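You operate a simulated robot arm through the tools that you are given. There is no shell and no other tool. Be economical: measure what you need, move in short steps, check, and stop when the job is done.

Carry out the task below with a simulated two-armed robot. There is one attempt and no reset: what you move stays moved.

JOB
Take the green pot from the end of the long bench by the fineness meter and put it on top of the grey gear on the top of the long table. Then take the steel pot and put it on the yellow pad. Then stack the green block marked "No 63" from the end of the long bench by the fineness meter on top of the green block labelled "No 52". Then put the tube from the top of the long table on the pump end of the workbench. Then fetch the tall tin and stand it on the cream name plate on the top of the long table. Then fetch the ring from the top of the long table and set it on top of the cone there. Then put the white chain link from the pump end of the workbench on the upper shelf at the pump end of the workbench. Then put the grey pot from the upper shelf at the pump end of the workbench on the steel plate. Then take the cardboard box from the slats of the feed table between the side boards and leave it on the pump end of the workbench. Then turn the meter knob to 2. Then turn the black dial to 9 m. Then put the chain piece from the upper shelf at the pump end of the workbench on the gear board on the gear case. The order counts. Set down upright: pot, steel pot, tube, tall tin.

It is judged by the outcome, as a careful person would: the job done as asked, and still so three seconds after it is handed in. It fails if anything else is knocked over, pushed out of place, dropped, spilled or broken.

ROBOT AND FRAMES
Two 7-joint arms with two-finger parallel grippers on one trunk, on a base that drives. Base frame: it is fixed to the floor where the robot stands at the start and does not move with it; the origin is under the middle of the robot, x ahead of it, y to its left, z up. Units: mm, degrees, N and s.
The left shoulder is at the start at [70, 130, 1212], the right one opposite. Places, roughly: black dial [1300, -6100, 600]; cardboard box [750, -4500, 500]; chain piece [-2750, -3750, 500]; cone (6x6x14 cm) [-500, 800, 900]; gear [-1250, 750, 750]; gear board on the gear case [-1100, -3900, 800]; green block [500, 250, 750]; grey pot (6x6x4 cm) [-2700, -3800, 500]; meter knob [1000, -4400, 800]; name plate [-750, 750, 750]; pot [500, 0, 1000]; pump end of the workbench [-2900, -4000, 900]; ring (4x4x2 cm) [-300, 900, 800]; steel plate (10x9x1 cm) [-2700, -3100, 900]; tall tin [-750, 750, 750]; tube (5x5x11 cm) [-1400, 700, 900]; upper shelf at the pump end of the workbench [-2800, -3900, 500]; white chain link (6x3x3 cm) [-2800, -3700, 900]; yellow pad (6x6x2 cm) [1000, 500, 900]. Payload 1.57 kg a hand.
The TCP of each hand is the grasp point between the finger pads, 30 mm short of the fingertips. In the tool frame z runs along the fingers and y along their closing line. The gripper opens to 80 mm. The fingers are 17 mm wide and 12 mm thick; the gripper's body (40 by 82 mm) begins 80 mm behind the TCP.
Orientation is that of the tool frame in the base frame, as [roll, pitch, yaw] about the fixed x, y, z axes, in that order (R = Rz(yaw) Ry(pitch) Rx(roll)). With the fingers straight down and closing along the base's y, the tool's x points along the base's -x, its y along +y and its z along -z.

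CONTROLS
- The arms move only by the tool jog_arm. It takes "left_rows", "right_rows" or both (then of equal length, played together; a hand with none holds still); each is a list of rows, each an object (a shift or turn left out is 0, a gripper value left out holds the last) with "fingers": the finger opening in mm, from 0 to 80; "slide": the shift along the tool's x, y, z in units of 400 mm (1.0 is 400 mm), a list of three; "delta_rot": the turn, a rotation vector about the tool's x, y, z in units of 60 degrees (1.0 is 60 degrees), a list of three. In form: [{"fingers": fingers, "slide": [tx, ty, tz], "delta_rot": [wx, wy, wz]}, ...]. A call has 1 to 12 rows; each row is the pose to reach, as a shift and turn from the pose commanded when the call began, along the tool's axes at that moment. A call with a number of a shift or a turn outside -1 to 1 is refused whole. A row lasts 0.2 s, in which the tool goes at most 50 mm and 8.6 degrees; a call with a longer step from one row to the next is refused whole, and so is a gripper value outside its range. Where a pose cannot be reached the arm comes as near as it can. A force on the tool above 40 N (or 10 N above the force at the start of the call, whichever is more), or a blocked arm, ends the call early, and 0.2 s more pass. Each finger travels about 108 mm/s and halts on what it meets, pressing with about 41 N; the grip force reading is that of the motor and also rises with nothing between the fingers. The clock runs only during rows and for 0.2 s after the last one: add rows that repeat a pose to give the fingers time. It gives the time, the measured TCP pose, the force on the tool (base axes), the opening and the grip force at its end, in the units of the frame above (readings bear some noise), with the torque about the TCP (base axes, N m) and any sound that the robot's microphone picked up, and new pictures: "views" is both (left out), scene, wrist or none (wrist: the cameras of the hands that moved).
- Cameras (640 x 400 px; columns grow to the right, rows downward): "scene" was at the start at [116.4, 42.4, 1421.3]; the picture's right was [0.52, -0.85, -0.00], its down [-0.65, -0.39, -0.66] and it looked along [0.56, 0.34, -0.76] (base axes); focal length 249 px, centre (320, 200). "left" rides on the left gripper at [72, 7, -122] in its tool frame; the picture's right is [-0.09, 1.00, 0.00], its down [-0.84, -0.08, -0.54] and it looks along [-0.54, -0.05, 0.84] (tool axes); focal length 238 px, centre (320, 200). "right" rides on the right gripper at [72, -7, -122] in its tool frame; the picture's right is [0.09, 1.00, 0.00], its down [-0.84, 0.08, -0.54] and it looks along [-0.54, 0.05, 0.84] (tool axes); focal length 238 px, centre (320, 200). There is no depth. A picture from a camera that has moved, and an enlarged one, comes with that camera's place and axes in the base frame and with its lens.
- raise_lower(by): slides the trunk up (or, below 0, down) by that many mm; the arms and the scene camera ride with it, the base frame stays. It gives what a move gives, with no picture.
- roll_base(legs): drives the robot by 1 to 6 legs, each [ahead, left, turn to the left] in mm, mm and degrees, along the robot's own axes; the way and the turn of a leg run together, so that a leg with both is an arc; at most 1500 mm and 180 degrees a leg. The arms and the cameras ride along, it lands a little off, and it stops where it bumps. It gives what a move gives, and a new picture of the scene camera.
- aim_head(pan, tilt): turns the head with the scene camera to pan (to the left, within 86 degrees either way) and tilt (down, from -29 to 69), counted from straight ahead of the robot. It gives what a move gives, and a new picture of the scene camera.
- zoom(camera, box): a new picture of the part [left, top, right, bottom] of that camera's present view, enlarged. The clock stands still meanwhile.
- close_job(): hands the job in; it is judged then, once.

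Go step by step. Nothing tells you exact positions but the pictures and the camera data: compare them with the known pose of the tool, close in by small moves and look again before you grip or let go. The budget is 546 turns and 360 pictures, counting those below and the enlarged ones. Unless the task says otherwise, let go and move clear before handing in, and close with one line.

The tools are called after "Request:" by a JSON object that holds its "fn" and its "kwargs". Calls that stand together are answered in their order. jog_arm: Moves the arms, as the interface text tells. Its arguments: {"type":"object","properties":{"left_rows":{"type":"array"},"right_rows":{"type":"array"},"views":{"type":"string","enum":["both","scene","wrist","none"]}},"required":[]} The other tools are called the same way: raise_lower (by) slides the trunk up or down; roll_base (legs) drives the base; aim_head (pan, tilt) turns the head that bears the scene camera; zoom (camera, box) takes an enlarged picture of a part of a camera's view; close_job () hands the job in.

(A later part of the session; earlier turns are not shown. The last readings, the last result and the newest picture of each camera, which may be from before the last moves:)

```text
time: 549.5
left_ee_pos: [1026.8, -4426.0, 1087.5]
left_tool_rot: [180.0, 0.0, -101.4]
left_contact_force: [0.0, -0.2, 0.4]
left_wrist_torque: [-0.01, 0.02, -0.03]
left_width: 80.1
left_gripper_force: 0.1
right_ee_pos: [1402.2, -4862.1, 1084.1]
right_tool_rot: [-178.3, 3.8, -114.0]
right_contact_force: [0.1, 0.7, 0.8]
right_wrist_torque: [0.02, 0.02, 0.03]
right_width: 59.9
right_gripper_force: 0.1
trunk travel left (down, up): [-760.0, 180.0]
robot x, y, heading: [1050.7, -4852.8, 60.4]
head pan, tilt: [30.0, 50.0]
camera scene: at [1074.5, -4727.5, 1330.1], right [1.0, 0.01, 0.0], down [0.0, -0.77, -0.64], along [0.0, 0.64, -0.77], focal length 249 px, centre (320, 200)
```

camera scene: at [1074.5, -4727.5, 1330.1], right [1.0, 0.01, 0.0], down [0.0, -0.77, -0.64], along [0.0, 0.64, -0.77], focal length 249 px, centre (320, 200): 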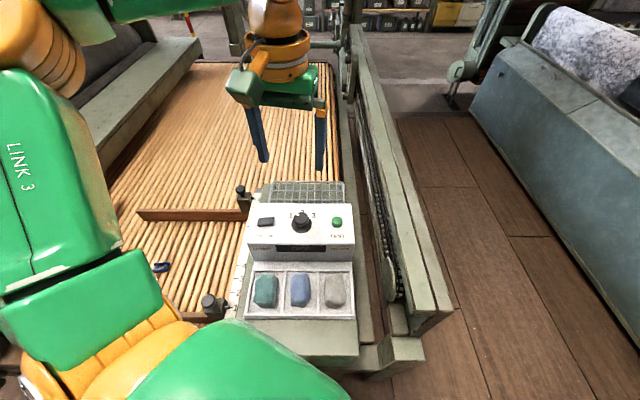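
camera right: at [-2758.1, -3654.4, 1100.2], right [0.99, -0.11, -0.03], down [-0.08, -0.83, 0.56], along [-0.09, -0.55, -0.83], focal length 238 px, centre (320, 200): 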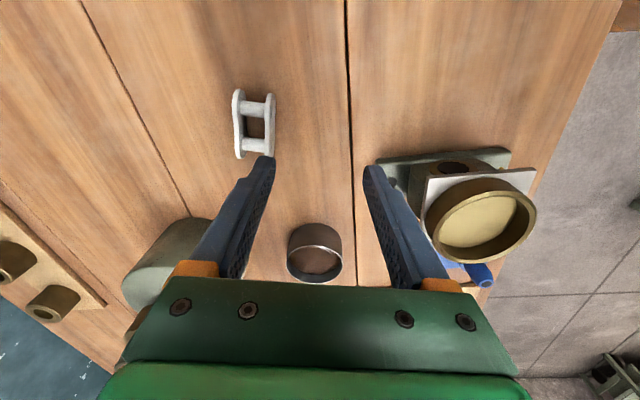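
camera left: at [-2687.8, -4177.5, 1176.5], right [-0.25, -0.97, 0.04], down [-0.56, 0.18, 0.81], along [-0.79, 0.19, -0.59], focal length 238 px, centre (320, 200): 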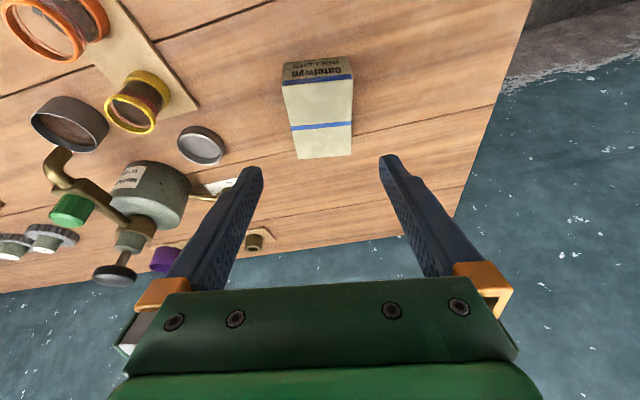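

Request:
{"fn": "raise_lower", "kwargs": {"by": -150}}

Request:
{"fn": "jog_arm", "kwargs": {"left_rows": [{"slide": [-0.06, 0.015, 0.0], "fingers": 64, "delta_rot": [0, -0.1, 0]}, {"slide": [-0.131, 0.032, 0.05], "delta_rot": [0, -0.2, 0]}, {"slide": [-0.131, 0.032, 0.1425], "delta_rot": [0, -0.2, 0]}, {"slide": [-0.131, 0.032, 0.1425], "delta_rot": [0, -0.2, 0]}]}}

```text
time: 551.2
left_ee_pos: [1026.5, -4426.5, 936.9]
left_tool_rot: [179.8, 0.0, -101.5]
left_contact_force: [0.2, 0.4, 0.1]
left_wrist_torque: [0.0, 0.01, 0.01]
left_width: 80.0
left_gripper_force: 0.0
right_ee_pos: [1401.9, -4861.9, 934.4]
right_tool_rot: [-178.4, 3.8, -114.0]
right_contact_force: [0.2, -0.2, 0.7]
right_wrist_torque: [0.01, 0.0, 0.02]
right_width: 60.0
right_gripper_force: 0.0
trunk travel left (down, up): [-610.0, 330.0]
robot x, y, heading: [1053.8, -4846.6, 60.4]
head pan, tilt: [30.0, 50.0]
```

```text
time: 552.2
left_ee_pos: [1024.0, -4371.6, 879.6]
left_tool_rot: [-180.0, 12.0, -101.4]
left_contact_force: [-0.9, 0.2, 0.4]
left_wrist_torque: [-0.01, -0.03, -0.01]
left_width: 63.9
left_gripper_force: 0.0
right_ee_pos: [1402.4, -4862.8, 933.7]
right_tool_rot: [-178.4, 3.8, -114.1]
right_contact_force: [0.2, 0.2, -0.6]
right_wrist_torque: [-0.02, -0.05, -0.03]
right_width: 60.2
right_gripper_force: 0.1
trunk travel left (down, up): [-610.0, 330.0]
robot x, y, heading: [1047.1, -4849.1, 60.3]
head pan, tilt: [30.0, 50.0]
camera scene: at [1074.7, -4726.9, 1180.0], right [1.0, 0.01, 0.0], down [0.0, -0.77, -0.64], along [0.0, 0.64, -0.77], focal length 249 px, centre (320, 200)
camera left: at [998.6, -4464.5, 985.2], right [-0.96, 0.28, 0.02], down [0.22, 0.68, 0.7], along [0.19, 0.68, -0.71], focal length 238 px, centre (320, 200)
```

scene: 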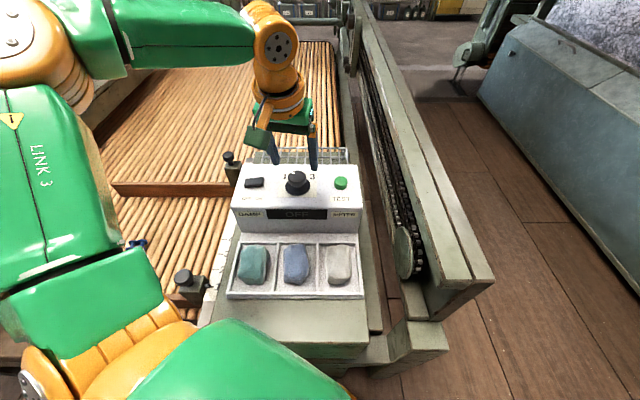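
left: 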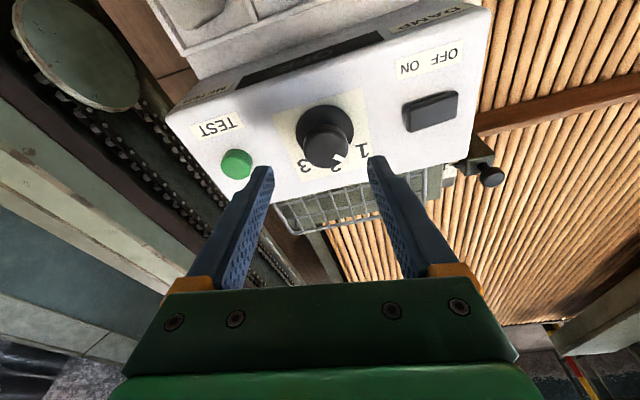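

Request:
{"fn": "jog_arm", "kwargs": {"left_rows": [{"slide": [0.002, 0.0155, 0.035]}, {"slide": [0.002, 0.0155, 0.07]}, {"slide": [0.002, 0.0155, 0.07]}]}}

Request:
{"fn": "zoom", "kwargs": {"camera": "scene", "box": [230, 130, 370, 230]}}

```text
time: 553.0
left_ee_pos: [1020.6, -4363.4, 850.9]
left_tool_rot: [179.9, 11.9, -101.4]
left_contact_force: [0.3, 0.0, -0.2]
left_wrist_torque: [-0.01, 0.02, -0.02]
left_width: 64.1
left_gripper_force: 0.1
right_ee_pos: [1401.7, -4862.1, 933.6]
right_tool_rot: [-178.4, 3.7, -114.0]
right_contact_force: [0.1, -0.3, 0.0]
right_wrist_torque: [-0.01, 0.0, 0.01]
right_width: 60.0
right_gripper_force: 0.1
trunk travel left (down, up): [-610.0, 330.0]
robot x, y, heading: [1044.7, -4848.1, 60.2]
head pan, tilt: [30.0, 50.0]
camera scene: at [1074.6, -4726.8, 1180.0], right [1.0, 0.01, 0.0], down [0.0, -0.77, -0.64], along [0.0, 0.64, -0.77], focal length 249 px, centre (320, 200)
camera left: at [994.2, -4457.4, 957.2], right [-0.96, 0.28, 0.02], down [0.22, 0.68, 0.7], along [0.19, 0.68, -0.71], focal length 238 px, centre (320, 200)
```

scene: 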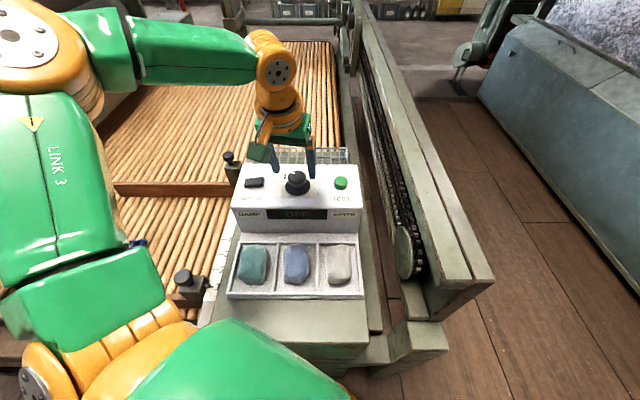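
left: 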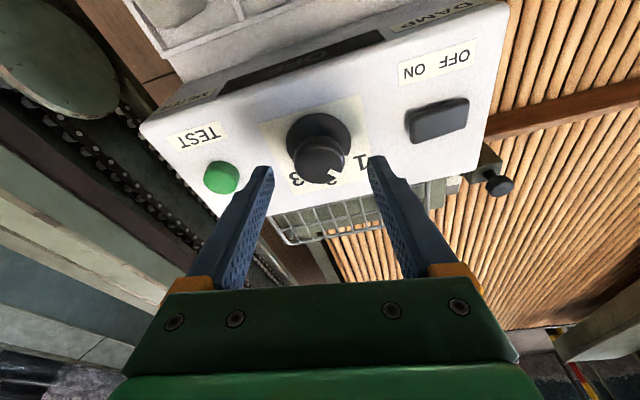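

```text
4.00 times, centred on (300, 180) of scene
camera zoom: at [1074.6, -4726.8, 1180.0], right [1.0, 0.01, 0.0], down [0.0, -0.77, -0.64], along [0.0, 0.64, -0.77], focal length 994 px, centre (400, 280)
```

zoom: 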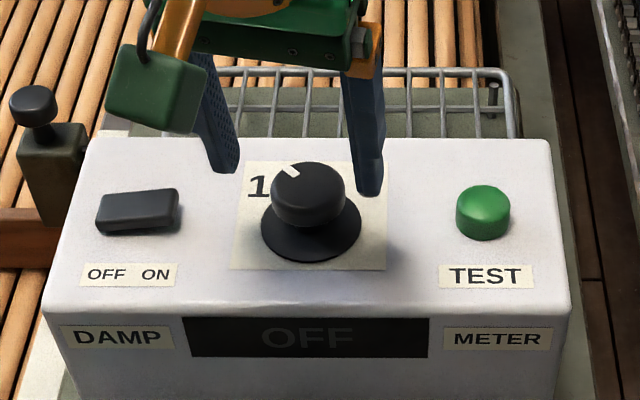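

Request:
{"fn": "jog_arm", "kwargs": {"left_rows": [{"slide": [0.006, -0.002, 0.028]}, {"slide": [0.011, -0.003, 0.05]}, {"slide": [0.011, -0.003, 0.05]}]}}

Request:
{"fn": "zoom", "kwargs": {"camera": "scene", "box": [230, 130, 370, 230]}}

```text
time: 553.8
left_ee_pos: [1020.8, -4364.9, 830.4]
left_tool_rot: [180.0, 12.1, -101.4]
left_contact_force: [-0.7, 0.3, -0.7]
left_wrist_torque: [0.0, -0.01, -0.02]
left_width: 64.0
left_gripper_force: 0.1
right_ee_pos: [1401.6, -4862.2, 934.9]
right_tool_rot: [-178.4, 3.8, -114.1]
right_contact_force: [-0.2, 0.0, 0.5]
right_wrist_torque: [-0.01, 0.0, -0.02]
right_width: 59.9
right_gripper_force: 0.0
trunk travel left (down, up): [-610.0, 330.0]
robot x, y, heading: [1050.1, -4849.6, 60.2]
head pan, tilt: [30.0, 50.0]
camera scene: at [1074.6, -4726.7, 1180.0], right [1.0, 0.01, 0.0], down [0.0, -0.77, -0.64], along [0.0, 0.64, -0.77], focal length 249 px, centre (320, 200)
camera left: at [995.4, -4457.6, 936.7], right [-0.96, 0.28, 0.02], down [0.22, 0.68, 0.7], along [0.19, 0.68, -0.71], focal length 238 px, centre (320, 200)
```

scene: 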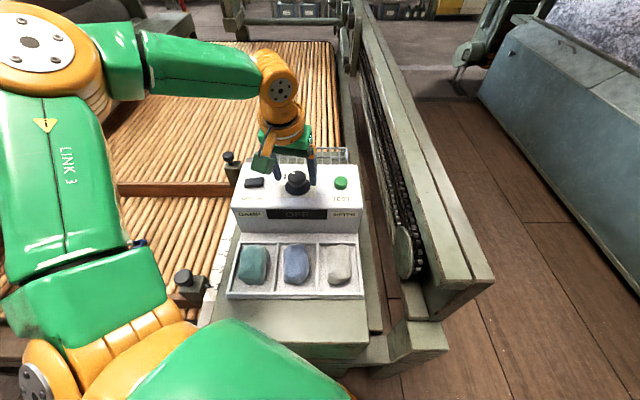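
left: 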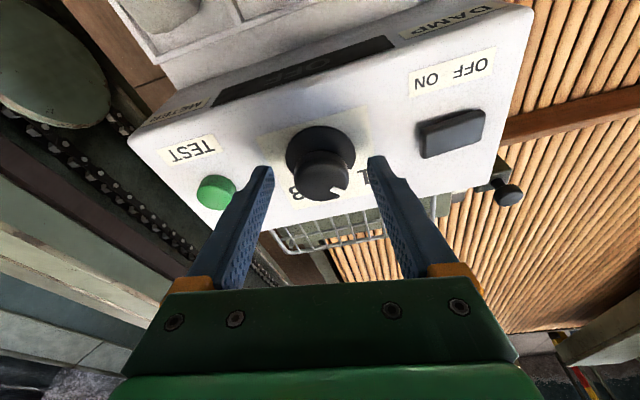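

```text
4.00 times, centred on (300, 180) of scene
camera zoom: at [1074.6, -4726.7, 1180.0], right [1.0, 0.01, 0.0], down [0.0, -0.77, -0.64], along [0.0, 0.64, -0.77], focal length 994 px, centre (400, 280)
```

zoom: 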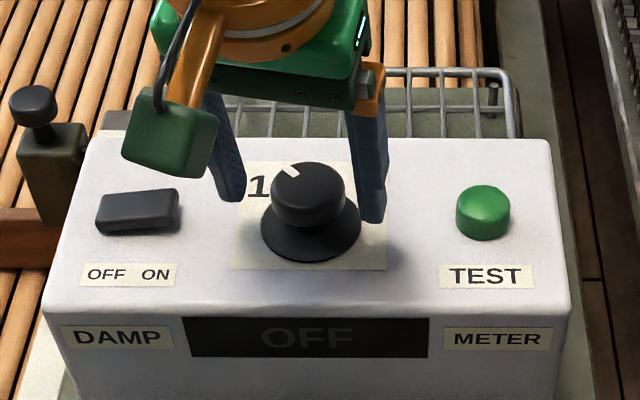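

Request:
{"fn": "jog_arm", "kwargs": {"left_rows": [{"slide": [0.002, -0.006, 0.008]}, {"slide": [0.002, -0.006, 0.008], "fingers": 45}, {"slide": [0.002, -0.006, 0.008], "fingers": 30}, {"slide": [0.002, -0.006, 0.008], "fingers": 30}], "views": "wrist"}}

```text
time: 554.8
left_ee_pos: [1020.8, -4364.7, 828.0]
left_tool_rot: [-179.8, 12.1, -101.3]
left_contact_force: [-9.9, 6.8, 6.1]
left_wrist_torque: [0.34, 0.46, 0.2]
left_width: 38.1
left_gripper_force: 43.8
right_ee_pos: [1399.1, -4860.7, 934.3]
right_tool_rot: [-178.3, 3.8, -114.0]
right_contact_force: [0.0, -0.7, 0.7]
right_wrist_torque: [-0.01, -0.01, 0.03]
right_width: 60.0
right_gripper_force: 0.0
trunk travel left (down, up): [-610.0, 330.0]
robot x, y, heading: [1051.8, -4846.9, 60.5]
head pan, tilt: [30.0, 50.0]
camera left: at [994.9, -4458.1, 933.5], right [-0.96, 0.28, 0.02], down [0.21, 0.68, 0.71], along [0.19, 0.68, -0.71], focal length 238 px, centre (320, 200)
```

left: 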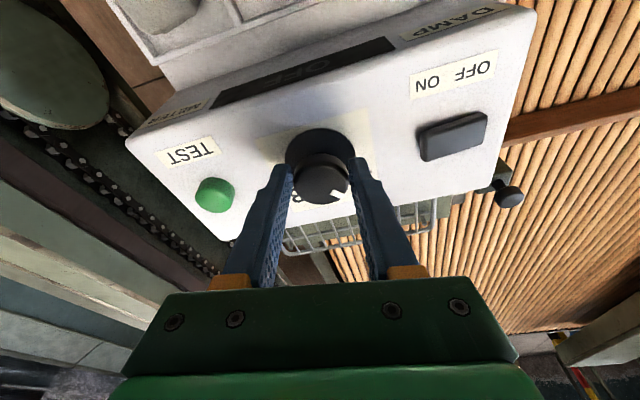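

Gripped. Turning the knob clockwise (seen from above) by about 39°.

Request:
{"fn": "jog_arm", "kwargs": {"left_rows": [{"slide": [-0.0005, 0.0014, 0], "delta_rot": [0.027, 0, 0.127]}, {"slide": [-0.001, 0.0028, 0], "delta_rot": [0.054, 0, 0.254]}, {"slide": [-0.0015, 0.0042, 0], "delta_rot": [0.081, 0, 0.381]}, {"slide": [-0.002, 0.0056, 0], "delta_rot": [0.108, 0, 0.508]}, {"slide": [-0.0024, 0.007, 0], "delta_rot": [0.135, 0, 0.636]}, {"slide": [-0.0024, 0.007, 0], "delta_rot": [0.135, 0, 0.636]}]}}

Request:
{"fn": "zoom", "kwargs": {"camera": "scene", "box": [250, 150, 350, 220]}}

```text
time: 555.7
left_ee_pos: [1015.7, -4362.5, 829.1]
left_tool_rot: [179.6, 12.2, -127.2]
left_contact_force: [-15.2, 7.1, 4.6]
left_wrist_torque: [0.65, 0.67, 0.28]
left_width: 38.1
left_gripper_force: 43.6
right_ee_pos: [1398.6, -4859.8, 935.3]
right_tool_rot: [-178.2, 3.8, -113.8]
right_contact_force: [-0.7, 0.3, -0.1]
right_wrist_torque: [0.01, 0.01, 0.01]
right_width: 59.9
right_gripper_force: 0.1
trunk travel left (down, up): [-610.0, 330.0]
robot x, y, heading: [1049.4, -4851.5, 60.4]
head pan, tilt: [30.0, 50.0]
stopped in row 4 (left hand): the force on the tool passed its limit at 41 N (the readings are from after the stop); the commanded pose is now the measured one
camera scene: at [1069.5, -4725.9, 1179.7], right [1.0, 0.01, 0.0], down [0.01, -0.77, -0.64], along [0.0, 0.64, -0.77], focal length 249 px, centre (320, 200)
camera left: at [951.5, -4436.0, 933.4], right [-0.74, 0.67, 0.03], down [0.49, 0.51, 0.71], along [0.46, 0.54, -0.71], focal length 238 px, centre (320, 200)
```

scene: 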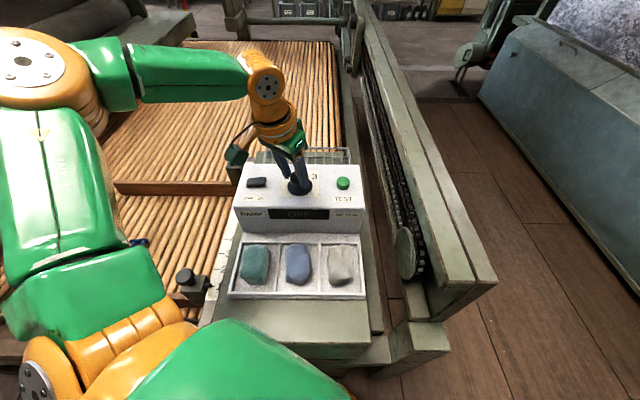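
left: 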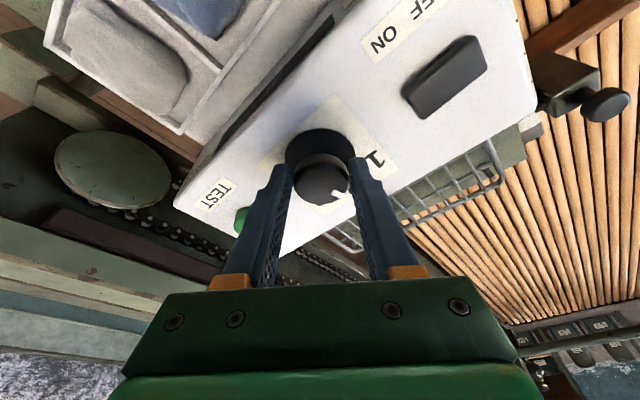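

```text
5.71 times, centred on (300, 185) of scene
camera zoom: at [1069.5, -4725.9, 1179.7], right [1.0, 0.01, 0.0], down [0.01, -0.77, -0.64], along [0.0, 0.64, -0.77], focal length 1420 px, centre (434, 286)
```

zoom: 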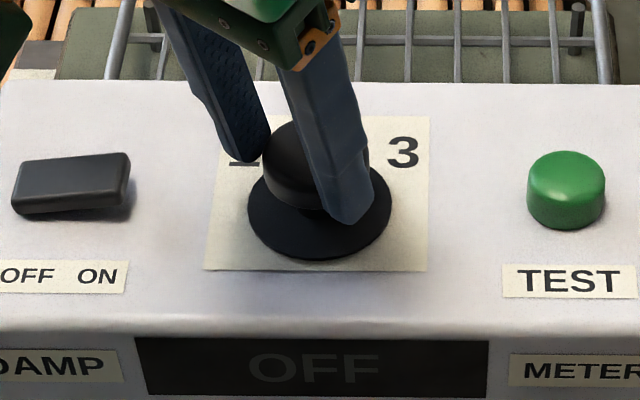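

Request:
{"fn": "jog_arm", "kwargs": {"left_rows": [{"slide": [-0.004, -0.0095, 0], "delta_rot": [0, 0, 0]}, {"slide": [-0.004, -0.009, 0], "delta_rot": [0.023, 0, 0.106]}, {"slide": [-0.004, -0.008, 0], "delta_rot": [0.046, 0, 0.212]}, {"slide": [-0.004, -0.008, 0], "delta_rot": [0.046, 0, 0.212]}], "views": "wrist"}}

Request:
{"fn": "zoom", "kwargs": {"camera": "scene", "box": [250, 150, 350, 220]}}

```text
time: 556.3
left_ee_pos: [1014.9, -4362.8, 827.7]
left_tool_rot: [179.4, 12.1, -131.6]
left_contact_force: [-21.7, 8.9, 4.8]
left_wrist_torque: [0.44, 1.02, 0.33]
left_width: 38.0
left_gripper_force: 43.9
right_ee_pos: [1397.4, -4858.0, 935.5]
right_tool_rot: [-178.1, 3.8, -113.6]
right_contact_force: [0.0, 0.0, -0.1]
right_wrist_torque: [0.0, 0.05, 0.04]
right_width: 60.2
right_gripper_force: 0.1
trunk travel left (down, up): [-610.0, 330.0]
robot x, y, heading: [1054.5, -4847.7, 60.9]
head pan, tilt: [30.0, 50.0]
stopped in row 2 (left hand): the force on the tool passed its limit at 41 N (the readings are from after the stop); the commanded pose is now the measured one
camera left: at [945.8, -4430.3, 933.9], right [-0.68, 0.73, 0.03], down [0.53, 0.47, 0.7], along [0.5, 0.5, -0.71], focal length 238 px, centre (320, 200)
```

left: 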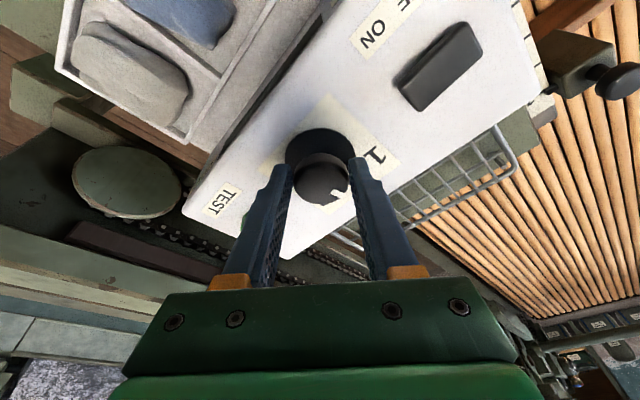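

```text
5.71 times, centred on (300, 185) of scene
camera zoom: at [1067.7, -4725.4, 1179.8], right [1.0, 0.01, 0.0], down [0.01, -0.77, -0.64], along [0.0, 0.64, -0.77], focal length 1420 px, centre (434, 286)
```

zoom: 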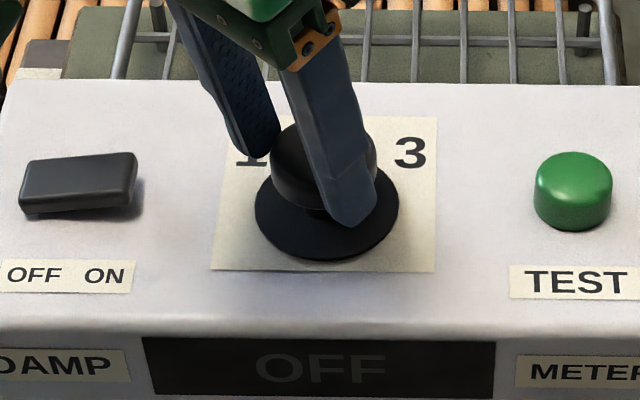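

Request:
{"fn": "jog_arm", "kwargs": {"left_rows": [{"slide": [0.0045, 0.0127, 0], "delta_rot": [0, 0, 0]}, {"slide": [0.0045, 0.0127, 0], "delta_rot": [0, 0, 0]}], "views": "none"}}

```text
time: 556.9
left_ee_pos: [1014.1, -4362.0, 829.7]
left_tool_rot: [179.6, 12.0, -132.0]
left_contact_force: [-7.7, -3.5, -4.8]
left_wrist_torque: [0.24, -0.3, 0.03]
left_width: 37.8
left_gripper_force: 44.0
right_ee_pos: [1399.6, -4859.9, 935.2]
right_tool_rot: [-178.2, 3.8, -113.8]
right_contact_force: [0.0, 0.6, -0.4]
right_wrist_torque: [-0.02, -0.03, 0.0]
right_width: 60.1
right_gripper_force: 0.1
trunk travel left (down, up): [-610.0, 330.0]
robot x, y, heading: [1048.2, -4849.7, 60.3]
head pan, tilt: [30.0, 50.0]
```

Request:
{"fn": "jog_arm", "kwargs": {"left_rows": [{"slide": [0.003, 0.004, 0], "delta_rot": [0.013, 0, 0.06]}, {"slide": [0.003, 0.005, 0], "delta_rot": [0.025, 0, 0.12]}, {"slide": [0.003, 0.005, 0], "delta_rot": [0.025, 0, 0.12]}], "views": "wrist"}}

```text
time: 557.7
left_ee_pos: [1012.9, -4360.9, 827.4]
left_tool_rot: [179.4, 12.1, -139.5]
left_contact_force: [-5.1, 0.2, -1.4]
left_wrist_torque: [0.14, -0.1, 0.0]
left_width: 37.8
left_gripper_force: 43.5
right_ee_pos: [1400.1, -4860.5, 934.7]
right_tool_rot: [-178.4, 3.8, -113.8]
right_contact_force: [-1.1, -0.4, -0.6]
right_wrist_torque: [-0.02, -0.01, 0.0]
right_width: 60.0
right_gripper_force: 0.1
trunk travel left (down, up): [-610.0, 330.0]
robot x, y, heading: [1047.6, -4848.3, 60.7]
head pan, tilt: [30.0, 50.0]
camera left: at [935.6, -4418.9, 934.0], right [-0.58, 0.81, 0.03], down [0.59, 0.4, 0.7], along [0.56, 0.43, -0.71], focal length 238 px, centre (320, 200)
```

left: 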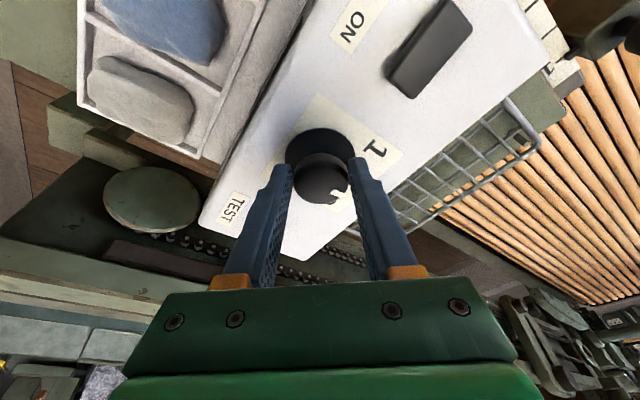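

Released turn is about 38°. Opening, lifting, and checking the mark.

Request:
{"fn": "jog_arm", "kwargs": {"left_rows": [{"slide": [0, 0, 0], "fingers": 56}, {"slide": [0, 0, 0], "fingers": 64}, {"slide": [0, 0, -0.06]}, {"slide": [0, 0, -0.16]}, {"slide": [0, 0, -0.26]}], "views": "wrist"}}

Request:
{"fn": "zoom", "kwargs": {"camera": "scene", "box": [250, 150, 350, 220]}}

```text
time: 558.9
left_ee_pos: [999.4, -4375.6, 927.1]
left_tool_rot: [179.3, 12.0, -139.5]
left_contact_force: [-0.6, -0.9, -0.4]
left_wrist_torque: [0.02, 0.03, -0.01]
left_width: 63.7
left_gripper_force: 0.1
right_ee_pos: [1402.4, -4860.8, 934.5]
right_tool_rot: [-178.4, 3.8, -113.9]
right_contact_force: [0.4, -0.5, 0.7]
right_wrist_torque: [0.02, 0.01, 0.01]
right_width: 60.3
right_gripper_force: 0.1
trunk travel left (down, up): [-610.0, 330.0]
robot x, y, heading: [1050.3, -4852.6, 60.5]
head pan, tilt: [30.0, 50.0]
camera left: at [922.3, -4433.5, 1034.7], right [-0.58, 0.81, 0.03], down [0.59, 0.39, 0.7], along [0.56, 0.43, -0.71], focal length 238 px, centre (320, 200)
```

left: 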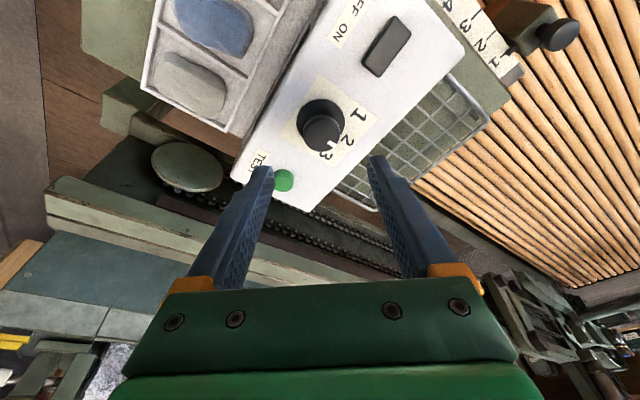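

```text
5.71 times, centred on (300, 185) of scene
camera zoom: at [1073.7, -4727.1, 1180.0], right [1.0, 0.01, 0.0], down [0.01, -0.77, -0.64], along [-0.01, 0.64, -0.77], focal length 1420 px, centre (434, 286)
```

zoom: 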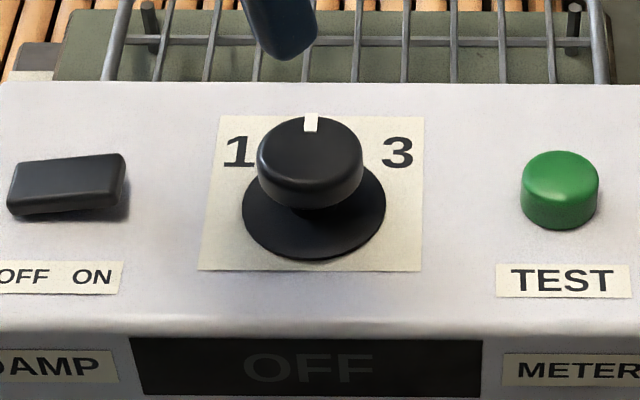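

The mark points at 2. Next the black dial: raising, backing off and turning toward it.

Request:
{"fn": "raise_lower", "kwargs": {"by": 150}}

Request:
{"fn": "roll_base", "kwargs": {"legs": [[-330, 0, 0], [0, 0, -150]]}}

Request:
{"fn": "aim_head", "kwargs": {"pan": 25, "tilt": 30}}

```text
time: 560.7
left_ee_pos: [999.8, -4375.3, 1078.8]
left_tool_rot: [179.3, 12.0, -139.4]
left_contact_force: [0.0, -0.2, -0.3]
left_wrist_torque: [0.02, -0.01, 0.02]
left_width: 64.0
left_gripper_force: 0.2
right_ee_pos: [1402.5, -4860.8, 1083.3]
right_tool_rot: [-178.4, 3.8, -114.0]
right_contact_force: [0.0, 1.2, 0.2]
right_wrist_torque: [-0.01, -0.02, 0.01]
right_width: 60.0
right_gripper_force: 0.0
trunk travel left (down, up): [-760.0, 180.0]
robot x, y, heading: [1049.2, -4849.7, 60.7]
head pan, tilt: [30.0, 50.0]
```

```text
time: 569.0
left_ee_pos: [1173.0, -5517.0, 1077.3]
left_tool_rot: [179.2, 11.9, 71.4]
left_contact_force: [-0.6, -0.7, -0.7]
left_wrist_torque: [-0.01, 0.0, -0.03]
left_width: 64.1
left_gripper_force: 0.1
right_ee_pos: [578.5, -5307.9, 1084.4]
right_tool_rot: [-178.4, 3.8, 97.0]
right_contact_force: [-0.6, 0.8, -0.5]
right_wrist_torque: [0.0, -0.04, -0.03]
right_width: 60.2
right_gripper_force: 0.1
trunk travel left (down, up): [-760.0, 180.0]
robot x, y, heading: [886.9, -5135.4, -88.7]
head pan, tilt: [30.0, 50.0]
camera scene: at [927.2, -5250.8, 1330.0], right [-0.85, -0.52, 0.0], down [-0.4, 0.65, -0.64], along [0.33, -0.55, -0.77], focal length 249 px, centre (320, 200)
```

scene: 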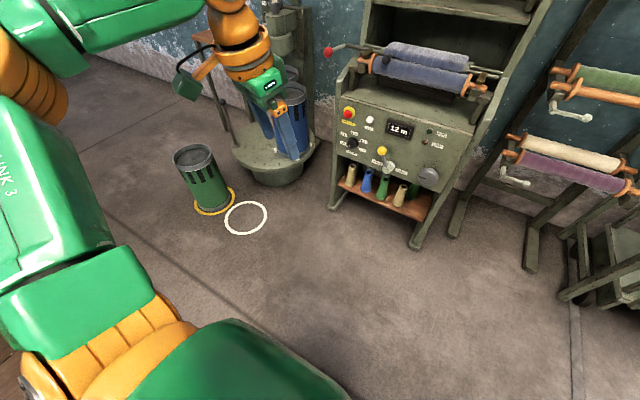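

```text
time: 569.8
left_ee_pos: [1172.9, -5517.6, 1078.7]
left_tool_rot: [179.3, 12.1, 71.5]
left_contact_force: [-0.3, 0.3, -0.2]
left_wrist_torque: [-0.01, -0.02, 0.0]
left_width: 63.9
left_gripper_force: 0.0
right_ee_pos: [578.2, -5307.4, 1083.2]
right_tool_rot: [-178.3, 3.8, 97.0]
right_contact_force: [-0.7, 0.2, -0.5]
right_wrist_torque: [0.0, 0.0, 0.0]
right_width: 60.1
right_gripper_force: 0.0
trunk travel left (down, up): [-760.0, 180.0]
robot x, y, heading: [886.9, -5137.6, -88.5]
head pan, tilt: [25.0, 30.0]
camera scene: at [927.2, -5266.0, 1359.4], right [-0.9, -0.44, 0.0], down [-0.22, 0.45, -0.87], along [0.39, -0.78, -0.5], focal length 249 px, centre (320, 200)
```

scene: 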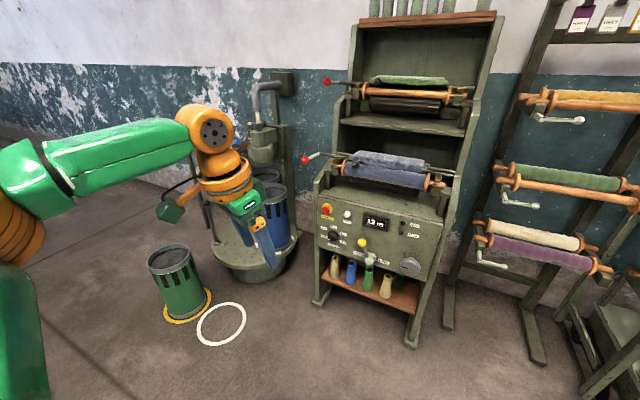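

Request:
{"fn": "zoom", "kwargs": {"camera": "scene", "box": [305, 190, 455, 310]}}

```text
3.33 times, centred on (380, 250) of scene
camera zoom: at [927.2, -5266.0, 1359.4], right [-0.9, -0.44, 0.0], down [-0.22, 0.45, -0.87], along [0.39, -0.78, -0.5], focal length 829 px, centre (120, 33)
```

zoom: 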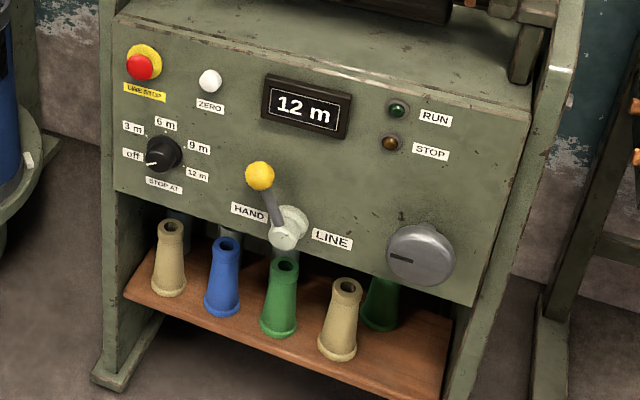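

The dial points at "off"; "9 m" is half a turn clockwise. Moving in front of the panel.

Request:
{"fn": "roll_base", "kwargs": {"legs": [[350, 310, -1.5]]}}

Request:
{"fn": "aim_head", "kwargs": {"pan": 10, "tilt": 35}}

```text
time: 572.6
left_ee_pos: [1483.0, -5866.2, 1078.3]
left_tool_rot: [179.4, 11.8, 70.4]
left_contact_force: [0.1, 0.5, -0.8]
left_wrist_torque: [-0.01, -0.01, 0.01]
left_width: 64.0
left_gripper_force: 0.0
right_ee_pos: [891.7, -5644.5, 1084.6]
right_tool_rot: [-178.5, 3.8, 96.0]
right_contact_force: [-0.4, 0.6, 0.4]
right_wrist_torque: [0.01, -0.01, -0.02]
right_width: 59.9
right_gripper_force: 0.0
trunk travel left (down, up): [-760.0, 180.0]
robot x, y, heading: [1202.9, -5480.6, -89.7]
head pan, tilt: [25.0, 30.0]
camera scene: at [1240.1, -5609.0, 1359.7], right [-0.9, -0.43, 0.0], down [-0.21, 0.45, -0.87], along [0.37, -0.78, -0.5], focal length 249 px, centre (320, 200)
```

scene: 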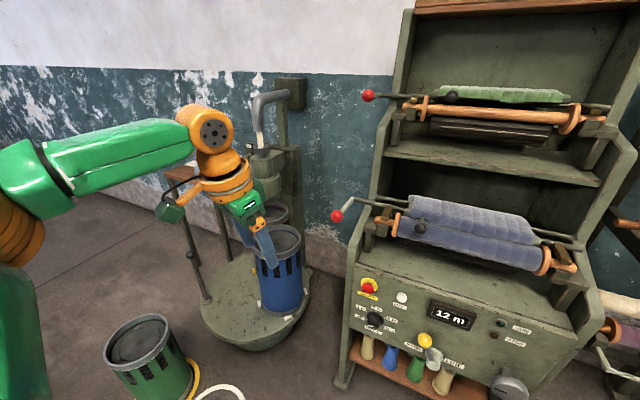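

```text
time: 573.4
left_ee_pos: [1482.6, -5865.8, 1078.6]
left_tool_rot: [179.3, 11.9, 70.4]
left_contact_force: [-0.1, 0.8, -0.4]
left_wrist_torque: [-0.03, 0.03, -0.01]
left_width: 63.8
left_gripper_force: 0.0
right_ee_pos: [892.6, -5645.0, 1082.7]
right_tool_rot: [-178.4, 3.7, 95.9]
right_contact_force: [0.1, -0.5, 0.8]
right_wrist_torque: [0.0, 0.0, -0.02]
right_width: 59.9
right_gripper_force: 0.1
trunk travel left (down, up): [-760.0, 180.0]
robot x, y, heading: [1200.5, -5479.5, -89.6]
head pan, tilt: [10.0, 35.0]
camera scene: at [1218.4, -5615.2, 1351.7], right [-0.98, -0.18, 0.0], down [-0.1, 0.56, -0.82], along [0.15, -0.81, -0.57], focal length 249 px, centre (320, 200)
```

scene: 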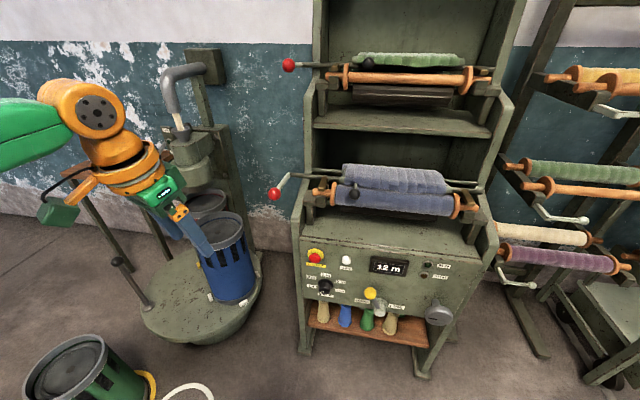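

Request:
{"fn": "raise_lower", "kwargs": {"by": -300}}

Request:
{"fn": "aim_head", "kwargs": {"pan": 0, "tilt": 30}}

```text
time: 576.4
left_ee_pos: [1483.3, -5865.1, 778.8]
left_tool_rot: [179.3, 12.0, 70.4]
left_contact_force: [0.3, 0.8, 0.0]
left_wrist_torque: [0.0, 0.02, -0.03]
left_width: 64.1
left_gripper_force: 0.0
right_ee_pos: [891.7, -5645.3, 786.0]
right_tool_rot: [-178.4, 3.8, 96.0]
right_contact_force: [-0.1, 0.2, 0.3]
right_wrist_torque: [0.01, -0.04, 0.01]
right_width: 59.8
right_gripper_force: 0.0
trunk travel left (down, up): [-460.0, 480.0]
robot x, y, heading: [1203.0, -5482.8, -90.1]
head pan, tilt: [10.0, 35.0]
```

```text
time: 577.1
left_ee_pos: [1482.7, -5865.8, 778.3]
left_tool_rot: [179.2, 12.0, 70.4]
left_contact_force: [0.9, 0.2, 0.2]
left_wrist_torque: [0.01, -0.01, -0.01]
left_width: 64.0
left_gripper_force: 0.1
right_ee_pos: [891.7, -5646.0, 783.8]
right_tool_rot: [-178.5, 3.8, 95.9]
right_contact_force: [0.2, -0.1, -0.1]
right_wrist_torque: [0.01, 0.03, -0.03]
right_width: 59.7
right_gripper_force: 0.1
trunk travel left (down, up): [-460.0, 480.0]
robot x, y, heading: [1198.3, -5479.7, -89.5]
head pan, tilt: [0.0, 30.0]
camera scene: at [1203.0, -5618.8, 1059.5], right [-1.0, -0.01, 0.0], down [0.0, 0.5, -0.87], along [0.01, -0.87, -0.5], focal length 249 px, centre (320, 200)
```

scene: 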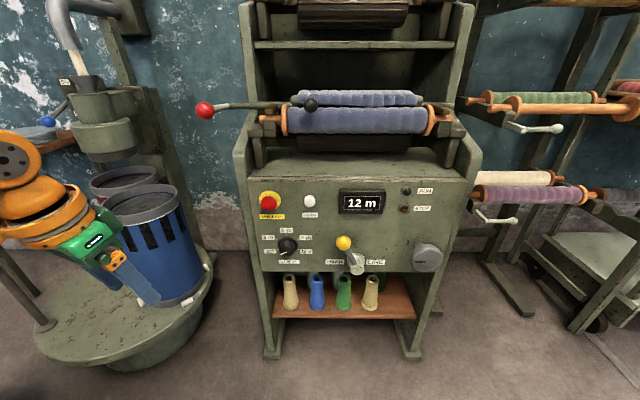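

Request:
{"fn": "zoom", "kwargs": {"camera": "scene", "box": [240, 160, 400, 280]}}

```text
3.33 times, centred on (320, 220) of scene
camera zoom: at [1203.0, -5618.8, 1059.5], right [-1.0, -0.01, 0.0], down [0.0, 0.5, -0.87], along [0.01, -0.87, -0.5], focal length 829 px, centre (320, 133)
```

zoom: 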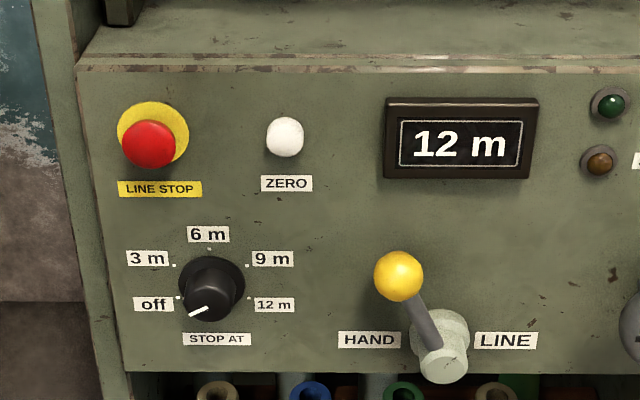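

Frontal view: off at -120°, 9 m at +60°, so +180° clockwise. The dial is near (1296, -6139, 612) on a slightly leaning panel. Re-orienting the left tool toward the panel.

Request:
{"fn": "jog_arm", "kwargs": {"left_rows": [{"slide": [-0.03, -0.09, 0.006], "delta_rot": [-0.022, 0, -0.11]}, {"slide": [-0.06, -0.18, 0.012], "delta_rot": [-0.045, 0, -0.22]}, {"slide": [-0.098, -0.283, 0.021], "delta_rot": [-0.068, 0, -0.32]}, {"slide": [-0.098, -0.283, 0.021], "delta_rot": [-0.068, 0, -0.32]}], "views": "none"}}

Request:
{"fn": "jog_arm", "kwargs": {"left_rows": [{"slide": [0, 0, 0], "delta_rot": [0, -0.13, 0]}, {"slide": [0, 0, 0], "delta_rot": [0, -0.26, 0]}, {"slide": [0, 0, 0], "delta_rot": [0, -0.39, 0]}, {"slide": [0, 0, 0], "delta_rot": [0, -0.52, 0]}, {"slide": [0, 0, 0], "delta_rot": [0, -0.65, 0]}, {"slide": [0, 0, 0], "delta_rot": [0, -0.78, 0]}, {"slide": [0, 0, 0], "delta_rot": [0, -0.91, 0]}, {"slide": [0, 0, 0], "delta_rot": [0, -1.0, 0]}, {"slide": [0, 0, 0], "delta_rot": [0, -1.0, 0]}]}}

```text
time: 578.1
left_ee_pos: [1361.5, -5866.7, 777.5]
left_tool_rot: [179.4, 12.3, 90.1]
left_contact_force: [-0.2, -0.6, -0.5]
left_wrist_torque: [-0.02, 0.04, -0.01]
left_width: 63.8
left_gripper_force: 0.1
right_ee_pos: [891.8, -5645.0, 784.9]
right_tool_rot: [-178.4, 3.8, 96.0]
right_contact_force: [-0.4, -0.8, 0.0]
right_wrist_torque: [-0.01, 0.02, -0.02]
right_width: 60.0
right_gripper_force: 0.0
trunk travel left (down, up): [-460.0, 480.0]
robot x, y, heading: [1199.8, -5484.0, -89.5]
head pan, tilt: [0.0, 30.0]
```

```text
time: 580.1
left_ee_pos: [1349.1, -5915.4, 789.1]
left_tool_rot: [178.2, 72.3, 88.4]
left_contact_force: [-0.1, -0.4, 0.9]
left_wrist_torque: [0.02, -0.03, 0.01]
left_width: 64.1
left_gripper_force: 0.0
left hand out of reach, approached as far as the arm can: row 6, 7, 8, 9
right_ee_pos: [892.3, -5646.0, 784.8]
right_tool_rot: [-178.4, 3.8, 96.1]
right_contact_force: [0.4, -0.2, 0.0]
right_wrist_torque: [0.01, 0.0, 0.03]
right_width: 60.1
right_gripper_force: 0.0
trunk travel left (down, up): [-460.0, 480.0]
robot x, y, heading: [1198.8, -5482.4, -89.6]
head pan, tilt: [0.0, 30.0]
camera scene: at [1202.9, -5618.6, 1059.5], right [-1.0, -0.01, 0.0], down [0.0, 0.5, -0.87], along [0.01, -0.87, -0.5], focal length 249 px, centre (320, 200)
camera left: at [1355.5, -5777.7, 757.9], right [0.99, -0.02, 0.1], down [-0.09, 0.26, 0.96], along [-0.05, -0.96, 0.26], focal length 238 px, centre (320, 200)
```

scene: 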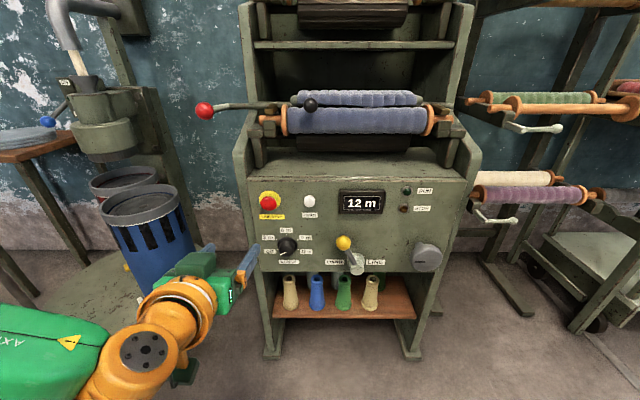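
left: 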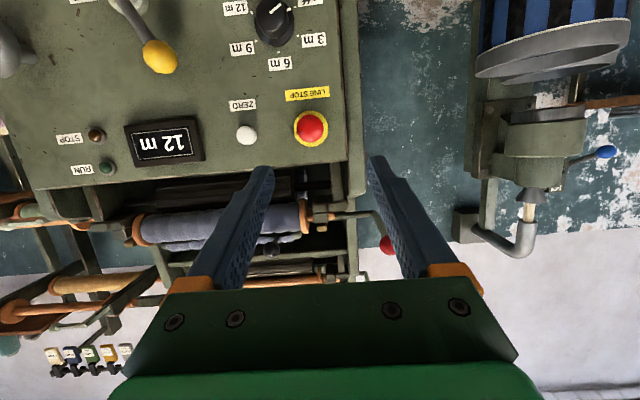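

Request:
{"fn": "raise_lower", "kwargs": {"by": -140}}

Request:
{"fn": "jog_arm", "kwargs": {"left_rows": [{"slide": [0, -0.06, 0], "delta_rot": [-0.03, 0, 0]}, {"slide": [0, -0.12, 0], "delta_rot": [-0.03, 0, 0]}, {"slide": [0, -0.12, 0], "delta_rot": [-0.03, 0, 0]}], "views": "wrist"}}

```text
time: 581.8
left_ee_pos: [1350.1, -5917.2, 648.8]
left_tool_rot: [177.9, 72.3, 88.3]
left_contact_force: [-0.8, 0.2, 0.6]
left_wrist_torque: [-0.01, 0.0, -0.04]
left_width: 64.0
left_gripper_force: 0.0
right_ee_pos: [891.8, -5645.2, 644.3]
right_tool_rot: [-178.4, 3.8, 96.1]
right_contact_force: [-0.3, -0.1, -0.3]
right_wrist_torque: [0.0, -0.03, -0.02]
right_width: 60.0
right_gripper_force: 0.1
trunk travel left (down, up): [-320.0, 620.0]
robot x, y, heading: [1201.1, -5481.1, -89.7]
head pan, tilt: [0.0, 30.0]
```

```text
time: 582.6
left_ee_pos: [1301.3, -5916.6, 646.4]
left_tool_rot: [176.0, 72.2, 88.3]
left_contact_force: [0.0, 0.8, 0.0]
left_wrist_torque: [0.02, 0.0, -0.02]
left_width: 63.8
left_gripper_force: 0.1
right_ee_pos: [892.2, -5645.5, 644.0]
right_tool_rot: [-178.3, 3.7, 95.9]
right_contact_force: [0.2, 0.7, 0.4]
right_wrist_torque: [-0.01, 0.02, 0.01]
right_width: 60.2
right_gripper_force: 0.1
trunk travel left (down, up): [-320.0, 620.0]
robot x, y, heading: [1203.4, -5479.9, -89.7]
head pan, tilt: [0.0, 30.0]
camera left: at [1303.9, -5778.1, 616.9], right [0.99, 0.01, 0.11], down [-0.11, 0.26, 0.96], along [-0.02, -0.97, 0.26], focal length 238 px, centre (320, 200)
```

left: 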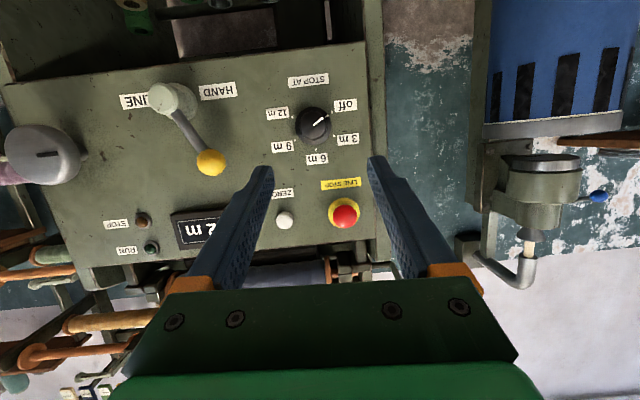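

Request:
{"fn": "roll_base", "kwargs": {"legs": [[120, 0, 0]]}}

Request:
{"fn": "jog_arm", "kwargs": {"left_rows": [{"slide": [0.01, -0.008, 0.0], "fingers": 76}, {"slide": [0.02, -0.008, 0.02]}, {"slide": [0.02, -0.008, 0.02]}]}}

```text
time: 583.8
left_ee_pos: [1301.6, -6036.4, 646.5]
left_tool_rot: [176.3, 72.2, 88.3]
left_contact_force: [0.6, 0.6, 0.2]
left_wrist_torque: [-0.03, -0.03, 0.01]
left_width: 64.1
left_gripper_force: 0.0
right_ee_pos: [892.0, -5765.4, 644.3]
right_tool_rot: [-178.4, 3.7, 96.0]
right_contact_force: [0.0, -0.6, -0.3]
right_wrist_torque: [0.01, 0.0, 0.0]
right_width: 60.1
right_gripper_force: 0.1
trunk travel left (down, up): [-320.0, 620.0]
robot x, y, heading: [1204.3, -5603.0, -89.8]
head pan, tilt: [0.0, 30.0]
camera scene: at [1203.4, -5738.7, 919.4], right [-1.0, -0.01, 0.0], down [0.0, 0.5, -0.87], along [0.0, -0.87, -0.5], focal length 249 px, centre (320, 200)
```

scene: 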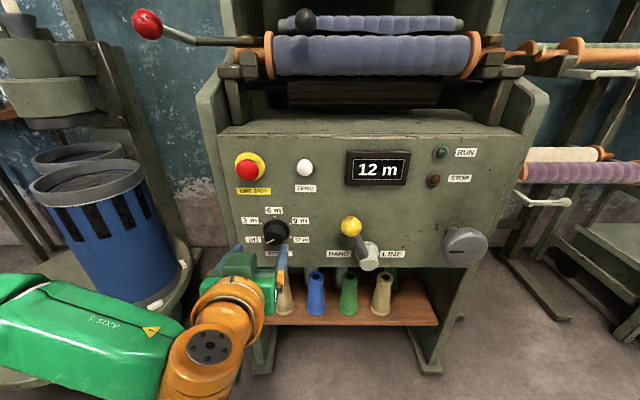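

```text
time: 584.6
left_ee_pos: [1299.4, -6041.7, 637.3]
left_tool_rot: [176.4, 72.1, 88.4]
left_contact_force: [-0.2, -0.6, 0.4]
left_wrist_torque: [0.03, -0.03, 0.02]
left_width: 75.7
left_gripper_force: 0.1
right_ee_pos: [892.5, -5763.6, 644.7]
right_tool_rot: [-178.4, 3.7, 95.9]
right_contact_force: [-0.3, -0.6, 0.0]
right_wrist_torque: [0.02, 0.03, 0.01]
right_width: 60.2
right_gripper_force: 0.1
trunk travel left (down, up): [-320.0, 620.0]
robot x, y, heading: [1201.3, -5602.1, -89.8]
head pan, tilt: [0.0, 30.0]
camera scene: at [1203.4, -5738.3, 919.5], right [-1.0, -0.01, 0.0], down [0.0, 0.5, -0.87], along [0.0, -0.87, -0.5], focal length 249 px, centre (320, 200)
camera left: at [1302.6, -5902.8, 607.2], right [0.99, 0.0, 0.11], down [-0.1, 0.26, 0.96], along [-0.03, -0.97, 0.26], focal length 238 px, centre (320, 200)
```

scene: 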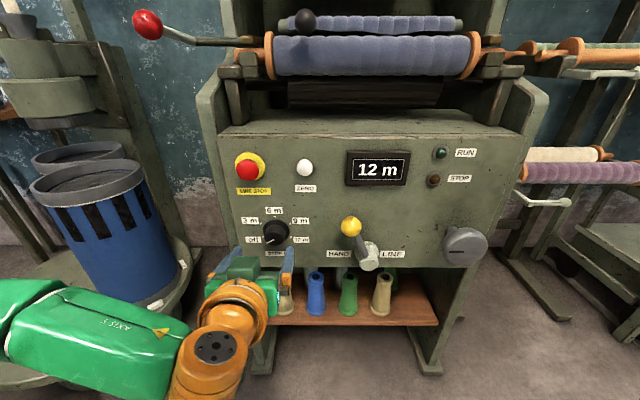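
left: 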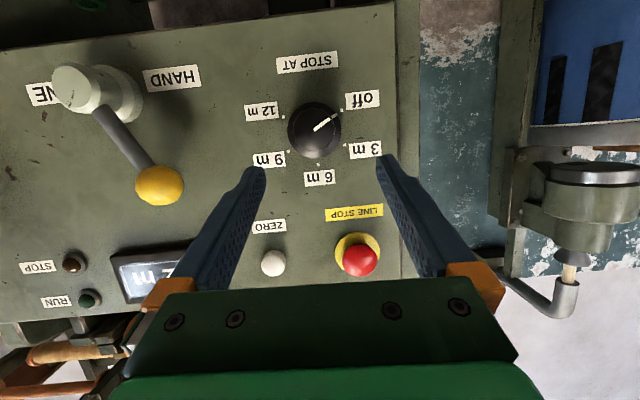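

Dial centre is near (1298, -6120, 602). Aligning the tool axis and pre-turning the wrist 45° counter-clockwise.

Request:
{"fn": "jog_arm", "kwargs": {"left_rows": [{"slide": [0.01, -0.003, 0.0], "delta_rot": [0, 0, -0.13]}, {"slide": [0.0195, -0.0035, 0.02], "delta_rot": [0, 0, -0.26]}, {"slide": [0.0195, -0.0035, 0.04], "delta_rot": [0, 0, -0.39]}, {"slide": [0.0195, -0.0035, 0.06], "delta_rot": [0, 0, -0.52]}, {"slide": [0.0195, -0.0035, 0.08], "delta_rot": [0, 0, -0.65]}, {"slide": [0.0195, -0.0035, 0.1], "delta_rot": [0, 0, -0.75]}, {"slide": [0.0195, -0.0035, 0.1], "delta_rot": [0, 0, -0.75]}]}}

```text
time: 586.2
left_ee_pos: [1306.5, -6074.5, 621.6]
left_tool_rot: [-114.8, 43.3, 164.6]
left_contact_force: [0.1, -0.2, -0.3]
left_wrist_torque: [-0.04, 0.04, 0.03]
left_width: 76.1
left_gripper_force: 0.1
left hand out of reach, approached as far as the arm can: row 1, 2, 3, 4, 5, 6, 7
right_ee_pos: [892.2, -5764.7, 644.4]
right_tool_rot: [-178.5, 4.0, 95.9]
right_contact_force: [0.9, -0.5, 0.8]
right_wrist_torque: [-0.02, 0.02, 0.0]
right_width: 60.0
right_gripper_force: 0.0
trunk travel left (down, up): [-320.0, 620.0]
robot x, y, heading: [1204.6, -5600.2, -89.6]
head pan, tilt: [0.0, 30.0]
camera scene: at [1203.4, -5738.3, 919.5], right [-1.0, -0.01, 0.0], down [0.0, 0.5, -0.87], along [0.0, -0.87, -0.5], focal length 249 px, centre (320, 200)
camera left: at [1256.6, -5943.5, 604.9], right [0.77, 0.22, -0.59], down [0.51, 0.34, 0.79], along [0.37, -0.92, 0.15], focal length 238 px, centre (320, 200)
```

scene: 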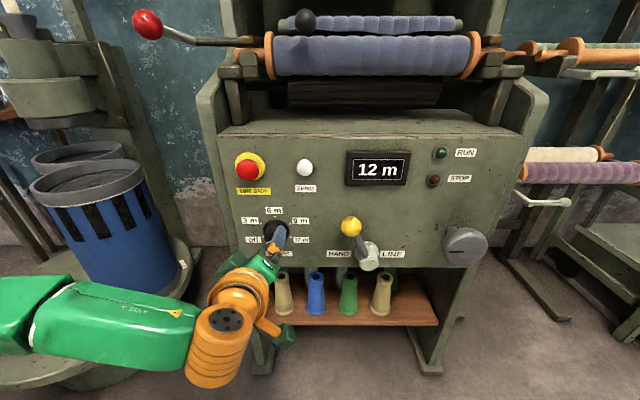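
left: 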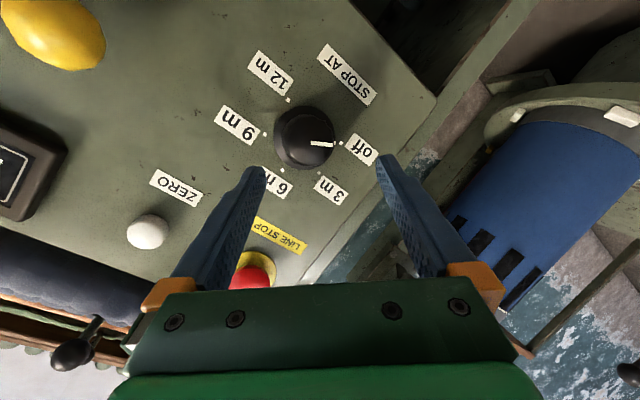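

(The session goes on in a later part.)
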